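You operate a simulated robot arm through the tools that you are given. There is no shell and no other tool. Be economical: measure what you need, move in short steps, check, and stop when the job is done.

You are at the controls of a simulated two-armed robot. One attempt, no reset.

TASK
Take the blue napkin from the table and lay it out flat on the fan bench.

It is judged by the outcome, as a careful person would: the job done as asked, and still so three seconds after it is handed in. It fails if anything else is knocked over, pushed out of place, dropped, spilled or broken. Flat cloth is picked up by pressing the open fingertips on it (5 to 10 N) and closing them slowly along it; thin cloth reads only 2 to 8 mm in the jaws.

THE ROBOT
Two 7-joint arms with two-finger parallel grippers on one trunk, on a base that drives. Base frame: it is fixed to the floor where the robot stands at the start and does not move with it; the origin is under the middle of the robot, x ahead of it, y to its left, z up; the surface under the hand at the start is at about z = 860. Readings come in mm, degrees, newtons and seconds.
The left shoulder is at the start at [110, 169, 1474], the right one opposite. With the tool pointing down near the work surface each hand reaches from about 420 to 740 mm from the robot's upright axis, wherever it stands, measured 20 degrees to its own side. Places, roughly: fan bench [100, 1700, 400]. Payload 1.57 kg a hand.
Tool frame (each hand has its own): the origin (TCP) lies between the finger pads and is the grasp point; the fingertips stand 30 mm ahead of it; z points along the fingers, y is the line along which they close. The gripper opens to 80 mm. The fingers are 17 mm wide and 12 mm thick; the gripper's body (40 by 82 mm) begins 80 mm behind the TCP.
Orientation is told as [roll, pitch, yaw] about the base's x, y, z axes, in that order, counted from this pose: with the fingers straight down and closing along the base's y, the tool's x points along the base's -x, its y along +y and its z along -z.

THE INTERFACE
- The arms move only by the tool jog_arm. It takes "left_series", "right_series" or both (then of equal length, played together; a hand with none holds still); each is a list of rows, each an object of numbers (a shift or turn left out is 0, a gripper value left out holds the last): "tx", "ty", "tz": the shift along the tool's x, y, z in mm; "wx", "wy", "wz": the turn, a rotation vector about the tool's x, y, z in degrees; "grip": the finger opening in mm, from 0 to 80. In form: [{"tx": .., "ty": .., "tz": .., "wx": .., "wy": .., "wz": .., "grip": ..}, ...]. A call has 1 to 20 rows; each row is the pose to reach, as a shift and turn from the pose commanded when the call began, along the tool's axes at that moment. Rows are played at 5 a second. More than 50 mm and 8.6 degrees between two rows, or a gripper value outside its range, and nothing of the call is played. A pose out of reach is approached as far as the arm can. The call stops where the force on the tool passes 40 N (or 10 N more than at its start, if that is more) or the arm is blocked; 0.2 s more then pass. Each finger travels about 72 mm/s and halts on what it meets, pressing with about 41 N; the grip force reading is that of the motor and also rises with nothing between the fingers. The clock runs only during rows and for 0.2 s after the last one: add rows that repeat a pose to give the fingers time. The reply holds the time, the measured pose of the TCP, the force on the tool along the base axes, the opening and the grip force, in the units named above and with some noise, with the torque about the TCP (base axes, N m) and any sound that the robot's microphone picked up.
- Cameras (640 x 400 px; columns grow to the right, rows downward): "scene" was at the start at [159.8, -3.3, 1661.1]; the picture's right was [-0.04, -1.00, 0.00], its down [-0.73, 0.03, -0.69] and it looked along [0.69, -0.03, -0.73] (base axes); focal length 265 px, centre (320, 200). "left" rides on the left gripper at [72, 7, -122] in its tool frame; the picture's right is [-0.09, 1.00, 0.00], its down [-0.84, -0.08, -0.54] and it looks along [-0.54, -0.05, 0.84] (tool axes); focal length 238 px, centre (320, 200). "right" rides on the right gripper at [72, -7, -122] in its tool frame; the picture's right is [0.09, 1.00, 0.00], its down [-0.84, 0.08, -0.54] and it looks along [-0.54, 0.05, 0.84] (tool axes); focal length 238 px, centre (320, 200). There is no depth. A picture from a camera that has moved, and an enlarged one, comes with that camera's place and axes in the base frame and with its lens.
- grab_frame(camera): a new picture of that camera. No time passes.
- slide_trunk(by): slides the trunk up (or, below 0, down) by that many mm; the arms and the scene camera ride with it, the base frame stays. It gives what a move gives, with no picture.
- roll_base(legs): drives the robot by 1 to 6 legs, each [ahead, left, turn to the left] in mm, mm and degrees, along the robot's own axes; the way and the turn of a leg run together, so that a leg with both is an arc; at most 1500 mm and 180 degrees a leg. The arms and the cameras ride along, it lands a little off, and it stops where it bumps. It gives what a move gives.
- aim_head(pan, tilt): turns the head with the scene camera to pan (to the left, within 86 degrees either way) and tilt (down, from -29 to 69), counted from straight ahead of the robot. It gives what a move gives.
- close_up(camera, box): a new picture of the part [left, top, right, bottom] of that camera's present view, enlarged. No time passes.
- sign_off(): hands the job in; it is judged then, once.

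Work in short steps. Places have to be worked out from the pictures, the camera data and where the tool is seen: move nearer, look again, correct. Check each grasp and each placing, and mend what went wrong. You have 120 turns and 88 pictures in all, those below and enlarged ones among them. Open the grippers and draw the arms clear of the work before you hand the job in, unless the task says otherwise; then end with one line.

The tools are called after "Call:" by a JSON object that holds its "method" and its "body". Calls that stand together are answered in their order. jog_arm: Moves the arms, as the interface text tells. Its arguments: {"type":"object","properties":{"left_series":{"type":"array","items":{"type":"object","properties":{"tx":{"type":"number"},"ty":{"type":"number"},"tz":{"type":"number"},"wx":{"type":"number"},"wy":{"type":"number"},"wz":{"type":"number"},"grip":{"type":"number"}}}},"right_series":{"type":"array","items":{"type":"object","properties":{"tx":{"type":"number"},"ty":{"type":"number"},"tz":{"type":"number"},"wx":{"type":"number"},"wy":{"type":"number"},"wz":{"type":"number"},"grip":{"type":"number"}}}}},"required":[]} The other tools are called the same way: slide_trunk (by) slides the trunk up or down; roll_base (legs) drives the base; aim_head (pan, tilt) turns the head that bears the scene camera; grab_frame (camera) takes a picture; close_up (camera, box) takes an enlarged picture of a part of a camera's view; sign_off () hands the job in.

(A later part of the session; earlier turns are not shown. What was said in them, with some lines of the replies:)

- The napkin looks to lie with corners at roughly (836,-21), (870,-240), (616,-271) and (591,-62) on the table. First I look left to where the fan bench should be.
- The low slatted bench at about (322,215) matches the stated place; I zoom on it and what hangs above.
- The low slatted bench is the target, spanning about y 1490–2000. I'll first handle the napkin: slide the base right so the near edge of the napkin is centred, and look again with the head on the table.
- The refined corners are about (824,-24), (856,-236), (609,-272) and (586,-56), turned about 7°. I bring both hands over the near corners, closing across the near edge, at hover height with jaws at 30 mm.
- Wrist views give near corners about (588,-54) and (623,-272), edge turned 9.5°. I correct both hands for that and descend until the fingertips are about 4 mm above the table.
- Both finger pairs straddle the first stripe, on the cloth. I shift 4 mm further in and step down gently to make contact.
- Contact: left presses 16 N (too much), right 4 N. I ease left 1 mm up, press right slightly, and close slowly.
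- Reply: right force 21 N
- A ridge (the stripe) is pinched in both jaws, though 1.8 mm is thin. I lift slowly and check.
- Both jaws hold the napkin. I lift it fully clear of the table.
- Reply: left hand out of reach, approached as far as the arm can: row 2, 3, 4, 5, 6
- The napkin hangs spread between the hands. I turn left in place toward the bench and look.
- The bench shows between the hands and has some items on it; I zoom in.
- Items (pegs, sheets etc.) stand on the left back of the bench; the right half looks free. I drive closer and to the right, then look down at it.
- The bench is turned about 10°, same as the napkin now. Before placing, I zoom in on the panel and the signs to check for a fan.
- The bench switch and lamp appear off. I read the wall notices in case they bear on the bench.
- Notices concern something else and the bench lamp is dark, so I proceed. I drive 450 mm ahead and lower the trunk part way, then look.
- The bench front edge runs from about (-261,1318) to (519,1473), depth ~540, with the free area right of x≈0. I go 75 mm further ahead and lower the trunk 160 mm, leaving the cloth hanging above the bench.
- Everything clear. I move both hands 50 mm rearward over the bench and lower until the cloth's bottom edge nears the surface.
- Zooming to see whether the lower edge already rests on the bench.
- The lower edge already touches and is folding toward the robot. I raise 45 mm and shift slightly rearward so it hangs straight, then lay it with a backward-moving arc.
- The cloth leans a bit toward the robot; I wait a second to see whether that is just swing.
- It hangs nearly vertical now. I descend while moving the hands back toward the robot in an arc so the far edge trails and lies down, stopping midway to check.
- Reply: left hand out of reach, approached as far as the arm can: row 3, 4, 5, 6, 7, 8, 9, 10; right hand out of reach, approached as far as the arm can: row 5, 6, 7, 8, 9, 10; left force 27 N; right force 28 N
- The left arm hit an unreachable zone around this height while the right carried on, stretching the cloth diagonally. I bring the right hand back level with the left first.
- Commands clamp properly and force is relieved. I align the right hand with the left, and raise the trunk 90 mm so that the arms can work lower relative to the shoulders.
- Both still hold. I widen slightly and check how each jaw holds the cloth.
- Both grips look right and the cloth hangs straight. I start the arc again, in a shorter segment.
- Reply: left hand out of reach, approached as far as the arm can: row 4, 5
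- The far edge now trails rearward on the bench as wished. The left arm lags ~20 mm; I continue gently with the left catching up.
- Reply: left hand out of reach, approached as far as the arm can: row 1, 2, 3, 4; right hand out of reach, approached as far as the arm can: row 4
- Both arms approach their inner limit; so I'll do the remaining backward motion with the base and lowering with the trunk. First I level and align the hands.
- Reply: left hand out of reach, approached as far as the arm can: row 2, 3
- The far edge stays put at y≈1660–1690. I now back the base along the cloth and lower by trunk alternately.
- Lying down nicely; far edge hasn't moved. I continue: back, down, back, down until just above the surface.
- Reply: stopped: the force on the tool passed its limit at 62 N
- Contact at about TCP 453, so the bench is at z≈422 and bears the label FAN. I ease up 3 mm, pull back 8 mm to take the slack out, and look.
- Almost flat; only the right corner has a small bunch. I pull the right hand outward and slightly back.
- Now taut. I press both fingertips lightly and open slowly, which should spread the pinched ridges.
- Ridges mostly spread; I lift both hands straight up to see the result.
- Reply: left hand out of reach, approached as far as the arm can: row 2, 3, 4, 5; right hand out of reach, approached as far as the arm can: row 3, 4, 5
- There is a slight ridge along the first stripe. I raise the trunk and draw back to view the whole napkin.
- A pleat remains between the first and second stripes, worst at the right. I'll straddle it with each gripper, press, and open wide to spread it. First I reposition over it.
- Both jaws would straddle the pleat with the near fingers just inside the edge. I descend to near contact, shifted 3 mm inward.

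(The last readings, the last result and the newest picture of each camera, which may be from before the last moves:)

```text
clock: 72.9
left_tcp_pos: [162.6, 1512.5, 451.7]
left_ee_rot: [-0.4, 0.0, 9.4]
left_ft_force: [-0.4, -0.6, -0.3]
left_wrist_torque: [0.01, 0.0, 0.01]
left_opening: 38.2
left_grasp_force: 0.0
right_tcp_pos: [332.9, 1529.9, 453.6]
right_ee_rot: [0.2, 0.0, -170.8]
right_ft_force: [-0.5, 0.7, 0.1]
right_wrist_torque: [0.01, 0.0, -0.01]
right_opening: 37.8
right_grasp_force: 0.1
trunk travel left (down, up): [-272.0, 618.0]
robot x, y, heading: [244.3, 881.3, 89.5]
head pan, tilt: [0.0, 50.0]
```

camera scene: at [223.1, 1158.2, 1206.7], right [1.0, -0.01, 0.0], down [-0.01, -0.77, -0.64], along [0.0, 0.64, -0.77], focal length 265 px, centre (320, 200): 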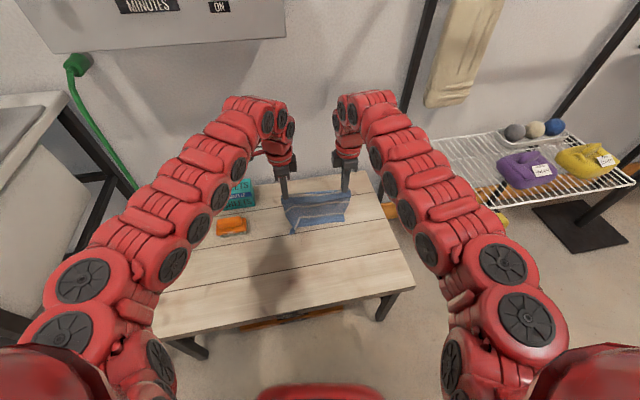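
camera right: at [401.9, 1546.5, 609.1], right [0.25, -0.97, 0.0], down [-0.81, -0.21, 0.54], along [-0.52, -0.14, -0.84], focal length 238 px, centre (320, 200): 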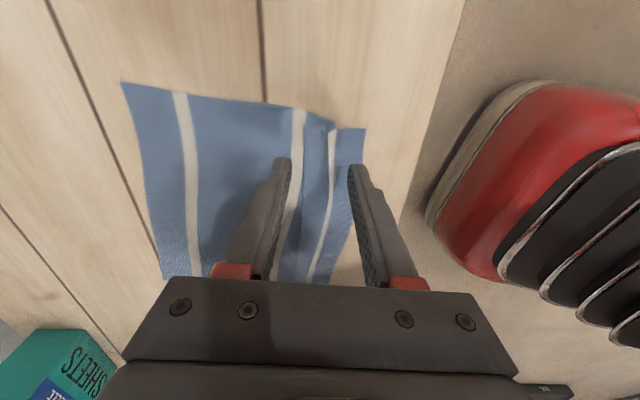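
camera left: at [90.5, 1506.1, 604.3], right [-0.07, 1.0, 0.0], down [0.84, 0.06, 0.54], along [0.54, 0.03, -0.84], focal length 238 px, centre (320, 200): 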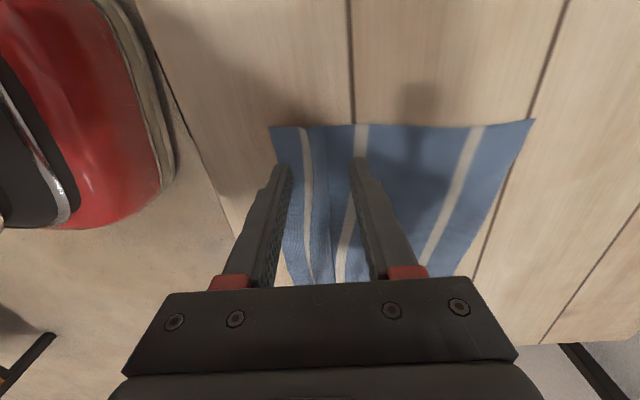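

Call:
{"method": "jog_arm", "body": {"left_series": [{"tz": 0.7}, {"tz": 1.4}, {"tz": 1.4}], "right_series": [{"tz": 1}, {"tz": 2}, {"tz": 2.3}]}}

```text
clock: 73.7
left_tcp_pos: [161.8, 1511.6, 449.9]
left_ee_rot: [-0.2, 0.0, 9.2]
left_ft_force: [0.6, 0.0, 4.2]
left_wrist_torque: [-0.01, 0.0, 0.01]
left_opening: 38.0
left_grasp_force: 0.1
right_tcp_pos: [332.7, 1530.6, 451.5]
right_ee_rot: [0.1, 0.0, -170.7]
right_ft_force: [-0.7, 0.3, 1.2]
right_wrist_torque: [-0.02, 0.01, -0.01]
right_opening: 37.8
right_grasp_force: 0.0
trunk travel left (down, up): [-272.0, 618.0]
robot x, y, heading: [241.5, 883.2, 89.6]
head pan, tilt: [0.0, 50.0]
```

Light contact both sides (4 N and 1 N). I press to about 8 N and open slowly to spread the pleat.

Call:
{"method": "jog_arm", "body": {"left_series": [{"tz": 0.5}, {"tz": 0.5, "grip": 42}, {"tz": 0.5, "grip": 46}, {"tz": 0.5, "grip": 50}, {"tz": 0.5, "grip": 54}, {"tz": 0.5, "grip": 58}, {"tz": 0.5, "grip": 62}, {"tz": 0.5, "grip": 66}, {"tz": 0.5, "grip": 70}, {"tz": 0.5, "grip": 74}, {"tz": 0.5, "grip": 78}, {"tz": 0.5, "grip": 78}], "right_series": [{"tz": 0.9}, {"tz": 0.9, "grip": 42}, {"tz": 0.9, "grip": 46}, {"tz": 0.9, "grip": 50}, {"tz": 0.9, "grip": 54}, {"tz": 0.9, "grip": 58}, {"tz": 0.9, "grip": 62}, {"tz": 0.9, "grip": 66}, {"tz": 0.9, "grip": 70}, {"tz": 0.9, "grip": 74}, {"tz": 0.9, "grip": 78}, {"tz": 0.9, "grip": 78}]}}

Call:
{"method": "grab_frame", "body": {"camera": "left"}}

Call:
{"method": "grab_frame", "body": {"camera": "right"}}

```text
clock: 76.3
left_tcp_pos: [162.1, 1511.8, 451.2]
left_ee_rot: [-0.2, -0.1, 9.2]
left_ft_force: [0.2, 1.0, 4.0]
left_wrist_torque: [0.09, 0.02, 0.01]
left_opening: 77.0
left_grasp_force: 0.1
right_tcp_pos: [332.0, 1529.3, 451.9]
right_ee_rot: [0.0, -0.1, -170.9]
right_ft_force: [0.0, 3.0, 17.9]
right_wrist_torque: [-0.45, -0.11, -0.01]
right_opening: 74.8
right_grasp_force: 0.1
trunk travel left (down, up): [-272.0, 618.0]
robot x, y, heading: [234.9, 884.6, 89.4]
head pan, tilt: [0.0, 50.0]
```

```text
25 pictures are left
camera left: at [89.9, 1508.4, 572.4], right [-0.07, 1.0, 0.0], down [0.84, 0.06, 0.54], along [0.54, 0.03, -0.84], focal length 238 px, centre (320, 200)
```

left: 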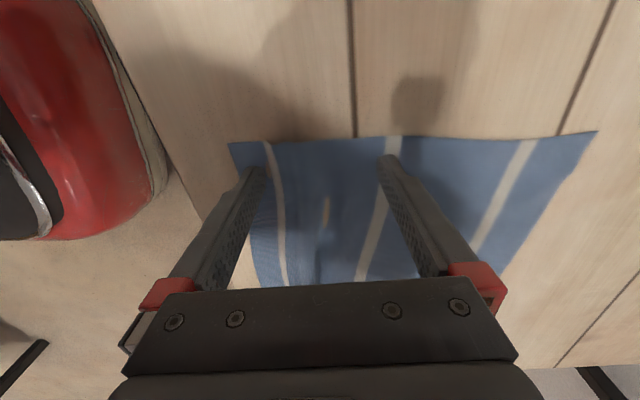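

```text
24 pictures are left
camera right: at [401.4, 1548.8, 572.2], right [0.25, -0.97, 0.0], down [-0.81, -0.21, 0.54], along [-0.52, -0.14, -0.84], focal length 238 px, centre (320, 200)
```

right: 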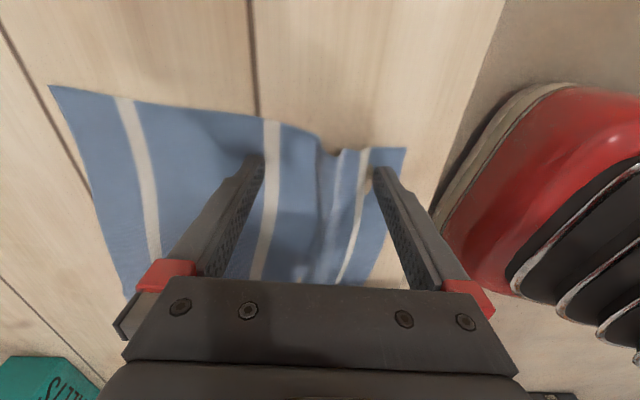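

That spread well: stripes are nearly evenly spaced now. I lift the hands clear and look.

Call:
{"method": "jog_arm", "body": {"left_series": [{"tz": -4}, {"tz": -12}, {"tz": -20}], "right_series": [{"tz": -4}, {"tz": -12}, {"tz": -20}]}}

Call:
{"method": "slide_trunk", "body": {"by": 60}}

Call:
{"method": "close_up", "body": {"camera": "right", "box": [90, 70, 440, 290]}}

Call:
{"method": "close_up", "body": {"camera": "left", "box": [210, 70, 560, 290]}}

```text
clock: 77.1
left_tcp_pos: [164.0, 1511.1, 471.0]
left_ee_rot: [-0.5, 0.1, 9.3]
left_ft_force: [-0.6, 0.0, -0.1]
left_wrist_torque: [-0.01, -0.02, -0.02]
left_opening: 78.1
left_grasp_force: 0.1
right_tcp_pos: [332.3, 1529.9, 469.9]
right_ee_rot: [0.2, 0.0, -170.9]
right_ft_force: [0.4, 0.7, 0.1]
right_wrist_torque: [0.0, 0.01, -0.03]
right_opening: 77.9
right_grasp_force: 0.0
trunk travel left (down, up): [-272.0, 618.0]
robot x, y, heading: [242.8, 887.2, 89.4]
head pan, tilt: [0.0, 50.0]
```

```text
clock: 78.1
left_tcp_pos: [162.0, 1512.9, 529.8]
left_ee_rot: [-0.3, 0.0, 9.3]
left_ft_force: [1.1, -0.5, 0.0]
left_wrist_torque: [-0.02, 0.01, 0.03]
left_opening: 78.2
left_grasp_force: 0.1
right_tcp_pos: [331.7, 1529.6, 528.8]
right_ee_rot: [0.2, 0.0, -170.8]
right_ft_force: [-0.3, 0.5, -0.3]
right_wrist_torque: [-0.01, 0.01, 0.02]
right_opening: 78.2
right_grasp_force: 0.0
trunk travel left (down, up): [-332.0, 558.0]
robot x, y, heading: [242.3, 882.7, 89.8]
head pan, tilt: [0.0, 50.0]
```

```text
1.82 times, centred on (265, 180) of right
camera zoom: at [401.6, 1549.6, 650.3], right [0.25, -0.97, 0.0], down [-0.81, -0.21, 0.54], along [-0.52, -0.14, -0.84], focal length 433 px, centre (420, 236)
```

zoom: 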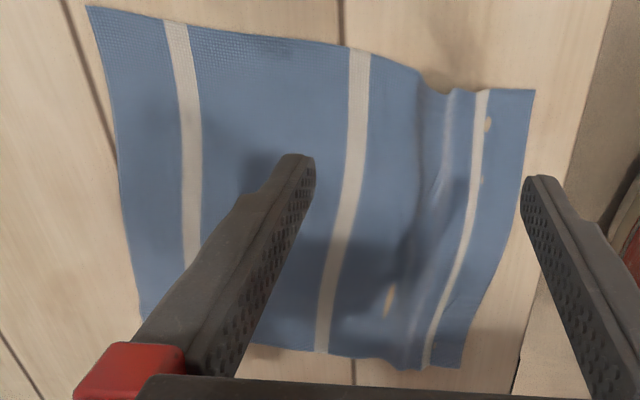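

```text
1.82 times, centred on (385, 180) of left
camera zoom: at [90.3, 1509.4, 651.2], right [-0.07, 1.0, -0.01], down [0.84, 0.06, 0.54], along [0.54, 0.03, -0.84], focal length 433 px, centre (202, 236)
```

zoom: 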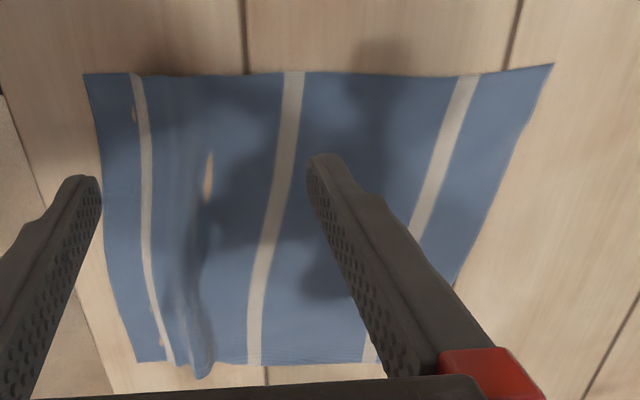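

Just a slight ridge remains between stripes 1 and 2. I repeat one gentler spread, set 8 mm nearer to the front edge.

Call:
{"method": "roll_base", "body": {"legs": [[-8, -1, 0]]}}

Call:
{"method": "slide_trunk", "body": {"by": -60}}

Call:
{"method": "jog_arm", "body": {"left_series": [{"grip": 58}, {"tz": 8, "grip": 58}, {"tz": 15}, {"tz": 18}, {"tz": 19}, {"tz": 19}], "right_series": [{"grip": 58}, {"tz": 8, "grip": 58}, {"tz": 15}, {"tz": 17.5}, {"tz": 18.5}, {"tz": 18.5}]}}

```text
clock: 78.8
left_tcp_pos: [163.4, 1503.9, 530.9]
left_ee_rot: [-0.3, 0.1, 9.3]
left_ft_force: [-0.6, -0.2, 0.5]
left_wrist_torque: [-0.02, 0.01, -0.02]
left_opening: 78.3
left_grasp_force: 0.1
right_tcp_pos: [332.6, 1522.6, 530.7]
right_ee_rot: [0.1, 0.0, -170.8]
right_ft_force: [0.2, -0.1, -0.1]
right_wrist_torque: [-0.01, -0.03, -0.03]
right_opening: 78.1
right_grasp_force: 0.1
trunk travel left (down, up): [-332.0, 558.0]
robot x, y, heading: [240.9, 874.6, 89.6]
head pan, tilt: [0.0, 50.0]
```

```text
clock: 79.8
left_tcp_pos: [163.2, 1504.8, 470.0]
left_ee_rot: [-0.3, -0.1, 9.2]
left_ft_force: [-0.6, -0.2, -0.4]
left_wrist_torque: [-0.01, -0.01, 0.03]
left_opening: 77.8
left_grasp_force: 0.0
right_tcp_pos: [333.5, 1521.6, 470.1]
right_ee_rot: [0.2, 0.0, -170.8]
right_ft_force: [0.3, -0.4, 0.1]
right_wrist_torque: [-0.01, -0.03, -0.03]
right_opening: 77.9
right_grasp_force: 0.0
trunk travel left (down, up): [-272.0, 618.0]
robot x, y, heading: [242.7, 875.0, 89.6]
head pan, tilt: [0.0, 50.0]
```

```text
clock: 81.2
left_tcp_pos: [164.5, 1503.5, 451.5]
left_ee_rot: [-0.3, 0.0, 9.3]
left_ft_force: [0.0, 0.3, 0.1]
left_wrist_torque: [-0.02, -0.01, -0.05]
left_opening: 58.2
left_grasp_force: 0.0
right_tcp_pos: [333.8, 1521.4, 451.8]
right_ee_rot: [0.1, 0.0, -170.9]
right_ft_force: [-1.3, 0.0, 1.6]
right_wrist_torque: [-0.03, 0.02, 0.01]
right_opening: 58.0
right_grasp_force: 0.0
trunk travel left (down, up): [-272.0, 618.0]
robot x, y, heading: [242.0, 875.8, 89.6]
head pan, tilt: [0.0, 50.0]
```

Right just touches. I press about 1 mm more on each and spread slowly.

Call:
{"method": "jog_arm", "body": {"left_series": [{"tz": 0.8}, {"tz": 1.5}, {"tz": 1.5, "grip": 60}, {"tz": 1.5, "grip": 62}, {"tz": 1.5, "grip": 64}, {"tz": 1.5, "grip": 66}, {"tz": 1.5, "grip": 68}, {"tz": 1.5, "grip": 70}, {"tz": 1.5, "grip": 72}, {"tz": 1.5, "grip": 72}, {"tz": 0}, {"tz": -8}, {"tz": -20}], "right_series": [{"tz": 0.4}, {"tz": 0.8}, {"tz": 0.8, "grip": 61}, {"tz": 0.8, "grip": 64}, {"tz": 0.8, "grip": 67}, {"tz": 0.8, "grip": 70}, {"tz": 0.8, "grip": 73}, {"tz": 0.8, "grip": 76}, {"tz": 0.8, "grip": 80}, {"tz": 0.8, "grip": 80}, {"tz": -2}, {"tz": -8}, {"tz": -20}]}}

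Call:
{"method": "slide_trunk", "body": {"by": 60}}

Call:
{"method": "close_up", "body": {"camera": "right", "box": [90, 70, 440, 290]}}

Call:
{"method": "close_up", "body": {"camera": "left", "box": [210, 70, 560, 290]}}

```text
clock: 84.0
left_tcp_pos: [162.6, 1505.6, 471.7]
left_ee_rot: [-0.1, 0.0, 9.1]
left_ft_force: [0.1, -0.5, -0.2]
left_wrist_torque: [0.04, 0.01, 0.0]
left_opening: 72.1
left_grasp_force: 0.0
right_tcp_pos: [332.8, 1522.2, 471.3]
right_ee_rot: [0.0, 0.0, -170.8]
right_ft_force: [0.3, 0.4, 0.7]
right_wrist_torque: [-0.01, 0.01, -0.01]
right_opening: 79.9
right_grasp_force: 0.1
trunk travel left (down, up): [-272.0, 618.0]
robot x, y, heading: [242.5, 874.6, 89.5]
head pan, tilt: [0.0, 50.0]
```

```text
clock: 85.0
left_tcp_pos: [164.8, 1504.7, 530.3]
left_ee_rot: [-0.3, 0.0, 9.1]
left_ft_force: [0.6, 0.4, -0.1]
left_wrist_torque: [0.0, 0.03, -0.02]
left_opening: 72.3
left_grasp_force: 0.2
right_tcp_pos: [333.0, 1522.5, 531.1]
right_ee_rot: [0.2, 0.1, -170.8]
right_ft_force: [0.2, 0.4, -0.2]
right_wrist_torque: [-0.02, 0.01, -0.02]
right_opening: 79.9
right_grasp_force: 0.1
trunk travel left (down, up): [-332.0, 558.0]
robot x, y, heading: [241.9, 871.4, 89.7]
head pan, tilt: [0.0, 50.0]
```

```text
1.82 times, centred on (265, 180) of right
camera zoom: at [402.9, 1541.8, 651.7], right [0.25, -0.97, 0.0], down [-0.81, -0.21, 0.54], along [-0.52, -0.14, -0.84], focal length 433 px, centre (420, 236)
```

zoom: 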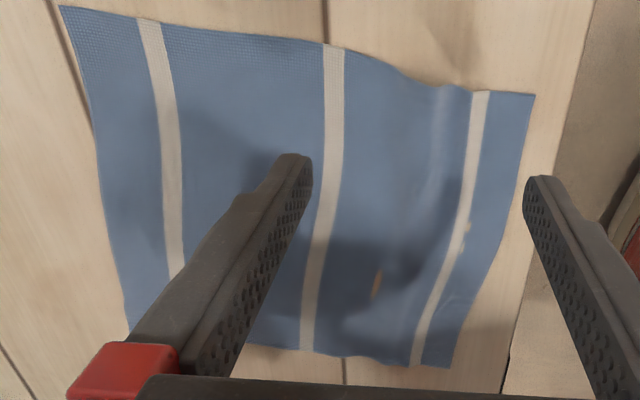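

```text
1.82 times, centred on (385, 180) of left
camera zoom: at [91.5, 1501.4, 652.4], right [-0.07, 1.0, -0.01], down [0.84, 0.06, 0.54], along [0.54, 0.03, -0.84], focal length 433 px, centre (202, 236)
```

zoom: 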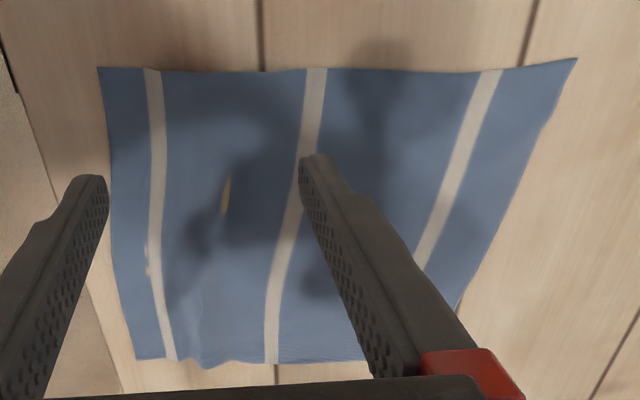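

The napkin is now flat with only a faint ripple. I raise the trunk, back away clear of the bench, and verify.

Call:
{"method": "slide_trunk", "body": {"by": 200}}

Call:
{"method": "roll_base", "body": {"legs": [[-450, 0, 0]]}}

Call:
{"method": "aim_head", "body": {"pan": 0, "tilt": 32}}

Call:
{"method": "grab_frame", "body": {"camera": "scene"}}

```text
clock: 87.2
left_tcp_pos: [163.7, 1504.5, 730.9]
left_ee_rot: [-0.3, -0.1, 9.3]
left_ft_force: [-0.4, 0.3, -0.4]
left_wrist_torque: [0.01, 0.02, 0.02]
left_opening: 72.2
left_grasp_force: 0.0
right_tcp_pos: [333.9, 1522.5, 731.8]
right_ee_rot: [0.2, 0.0, -170.7]
right_ft_force: [0.5, -0.9, -0.4]
right_wrist_torque: [0.0, -0.04, -0.04]
right_opening: 79.9
right_grasp_force: 0.1
trunk travel left (down, up): [-532.0, 358.0]
robot x, y, heading: [241.5, 877.4, 89.6]
head pan, tilt: [0.0, 50.0]
```

```text
clock: 89.9
left_tcp_pos: [160.7, 1049.6, 731.8]
left_ee_rot: [-0.3, 0.0, 9.3]
left_ft_force: [0.6, -0.2, -0.1]
left_wrist_torque: [-0.02, 0.04, 0.0]
left_opening: 71.9
left_grasp_force: 0.0
right_tcp_pos: [330.7, 1067.4, 731.4]
right_ee_rot: [0.1, 0.0, -170.9]
right_ft_force: [0.3, 0.3, -0.1]
right_wrist_torque: [0.05, 0.0, 0.0]
right_opening: 79.9
right_grasp_force: 0.2
trunk travel left (down, up): [-532.0, 358.0]
robot x, y, heading: [239.3, 418.4, 89.6]
head pan, tilt: [0.0, 50.0]
```

```text
clock: 90.7
left_tcp_pos: [160.1, 1049.7, 730.9]
left_ee_rot: [-0.4, 0.0, 9.3]
left_ft_force: [0.2, -0.3, 0.4]
left_wrist_torque: [-0.03, 0.02, 0.0]
left_opening: 72.2
left_grasp_force: 0.0
right_tcp_pos: [328.7, 1068.4, 729.4]
right_ee_rot: [0.1, 0.1, -170.8]
right_ft_force: [0.4, 0.7, 0.4]
right_wrist_torque: [0.0, -0.02, 0.02]
right_opening: 80.0
right_grasp_force: 0.0
trunk travel left (down, up): [-532.0, 358.0]
robot x, y, heading: [239.3, 421.7, 89.9]
head pan, tilt: [0.0, 32.0]
```

```text
19 pictures are left
camera scene: at [239.5, 590.9, 1426.9], right [1.0, -0.01, 0.0], down [0.0, -0.53, -0.85], along [0.0, 0.85, -0.53], focal length 265 px, centre (320, 200)
```

scene: 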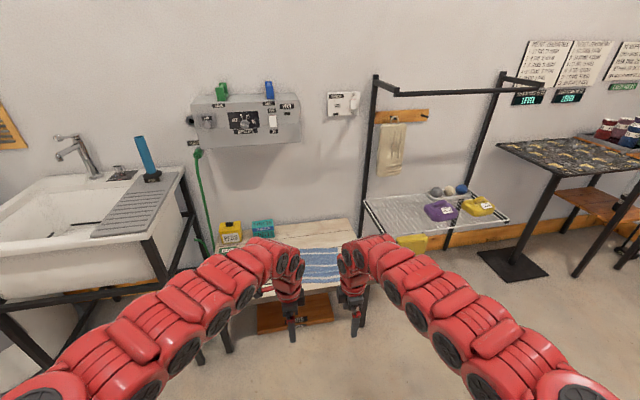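

Call:
{"method": "close_up", "body": {"camera": "scene", "box": [190, 200, 410, 340]}}

Call:
{"method": "close_up", "body": {"camera": "left", "box": [320, 0, 640, 290]}}

```text
2.86 times, centred on (300, 270) of scene
camera zoom: at [239.5, 590.9, 1426.9], right [1.0, -0.01, 0.0], down [0.0, -0.53, -0.85], along [0.0, 0.85, -0.53], focal length 758 px, centre (377, 0)
```

zoom: 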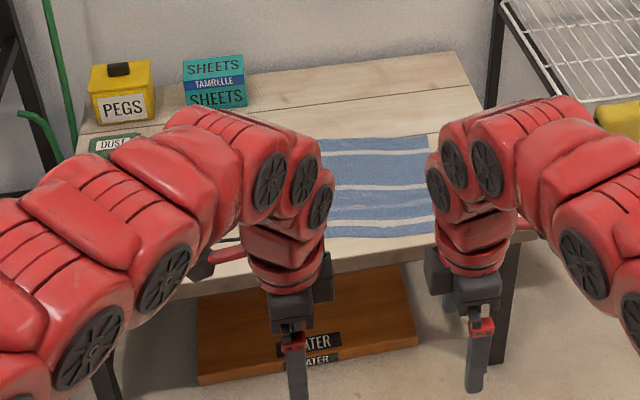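

```text
1.38 times, centred on (480, 145) of left
camera zoom: at [88.2, 1046.9, 852.6], right [-0.07, 1.0, 0.0], down [0.84, 0.06, 0.54], along [0.54, 0.03, -0.84], focal length 329 px, centre (99, 276)
```

zoom: 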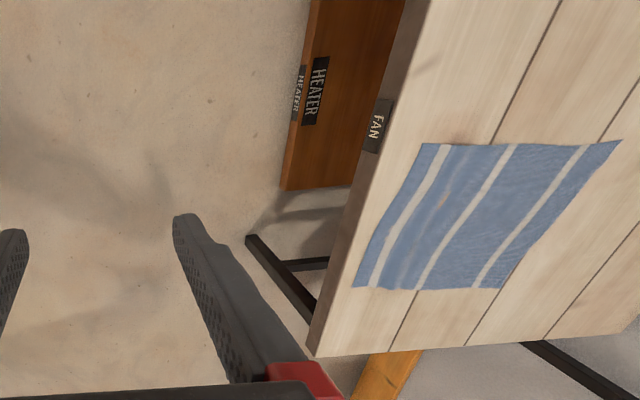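

The napkin lies flat and fully on the bench marked FAN. The other items are undisturbed, and both hands are open and clear, so I hand in.

Call:
{"method": "sign_off", "body": {}}

```text
The job is handed in.
```

The blue napkin is laid out flat on the fan bench, apart from a faint ripple near one edge. Nothing else was disturbed, and the job is handed in.
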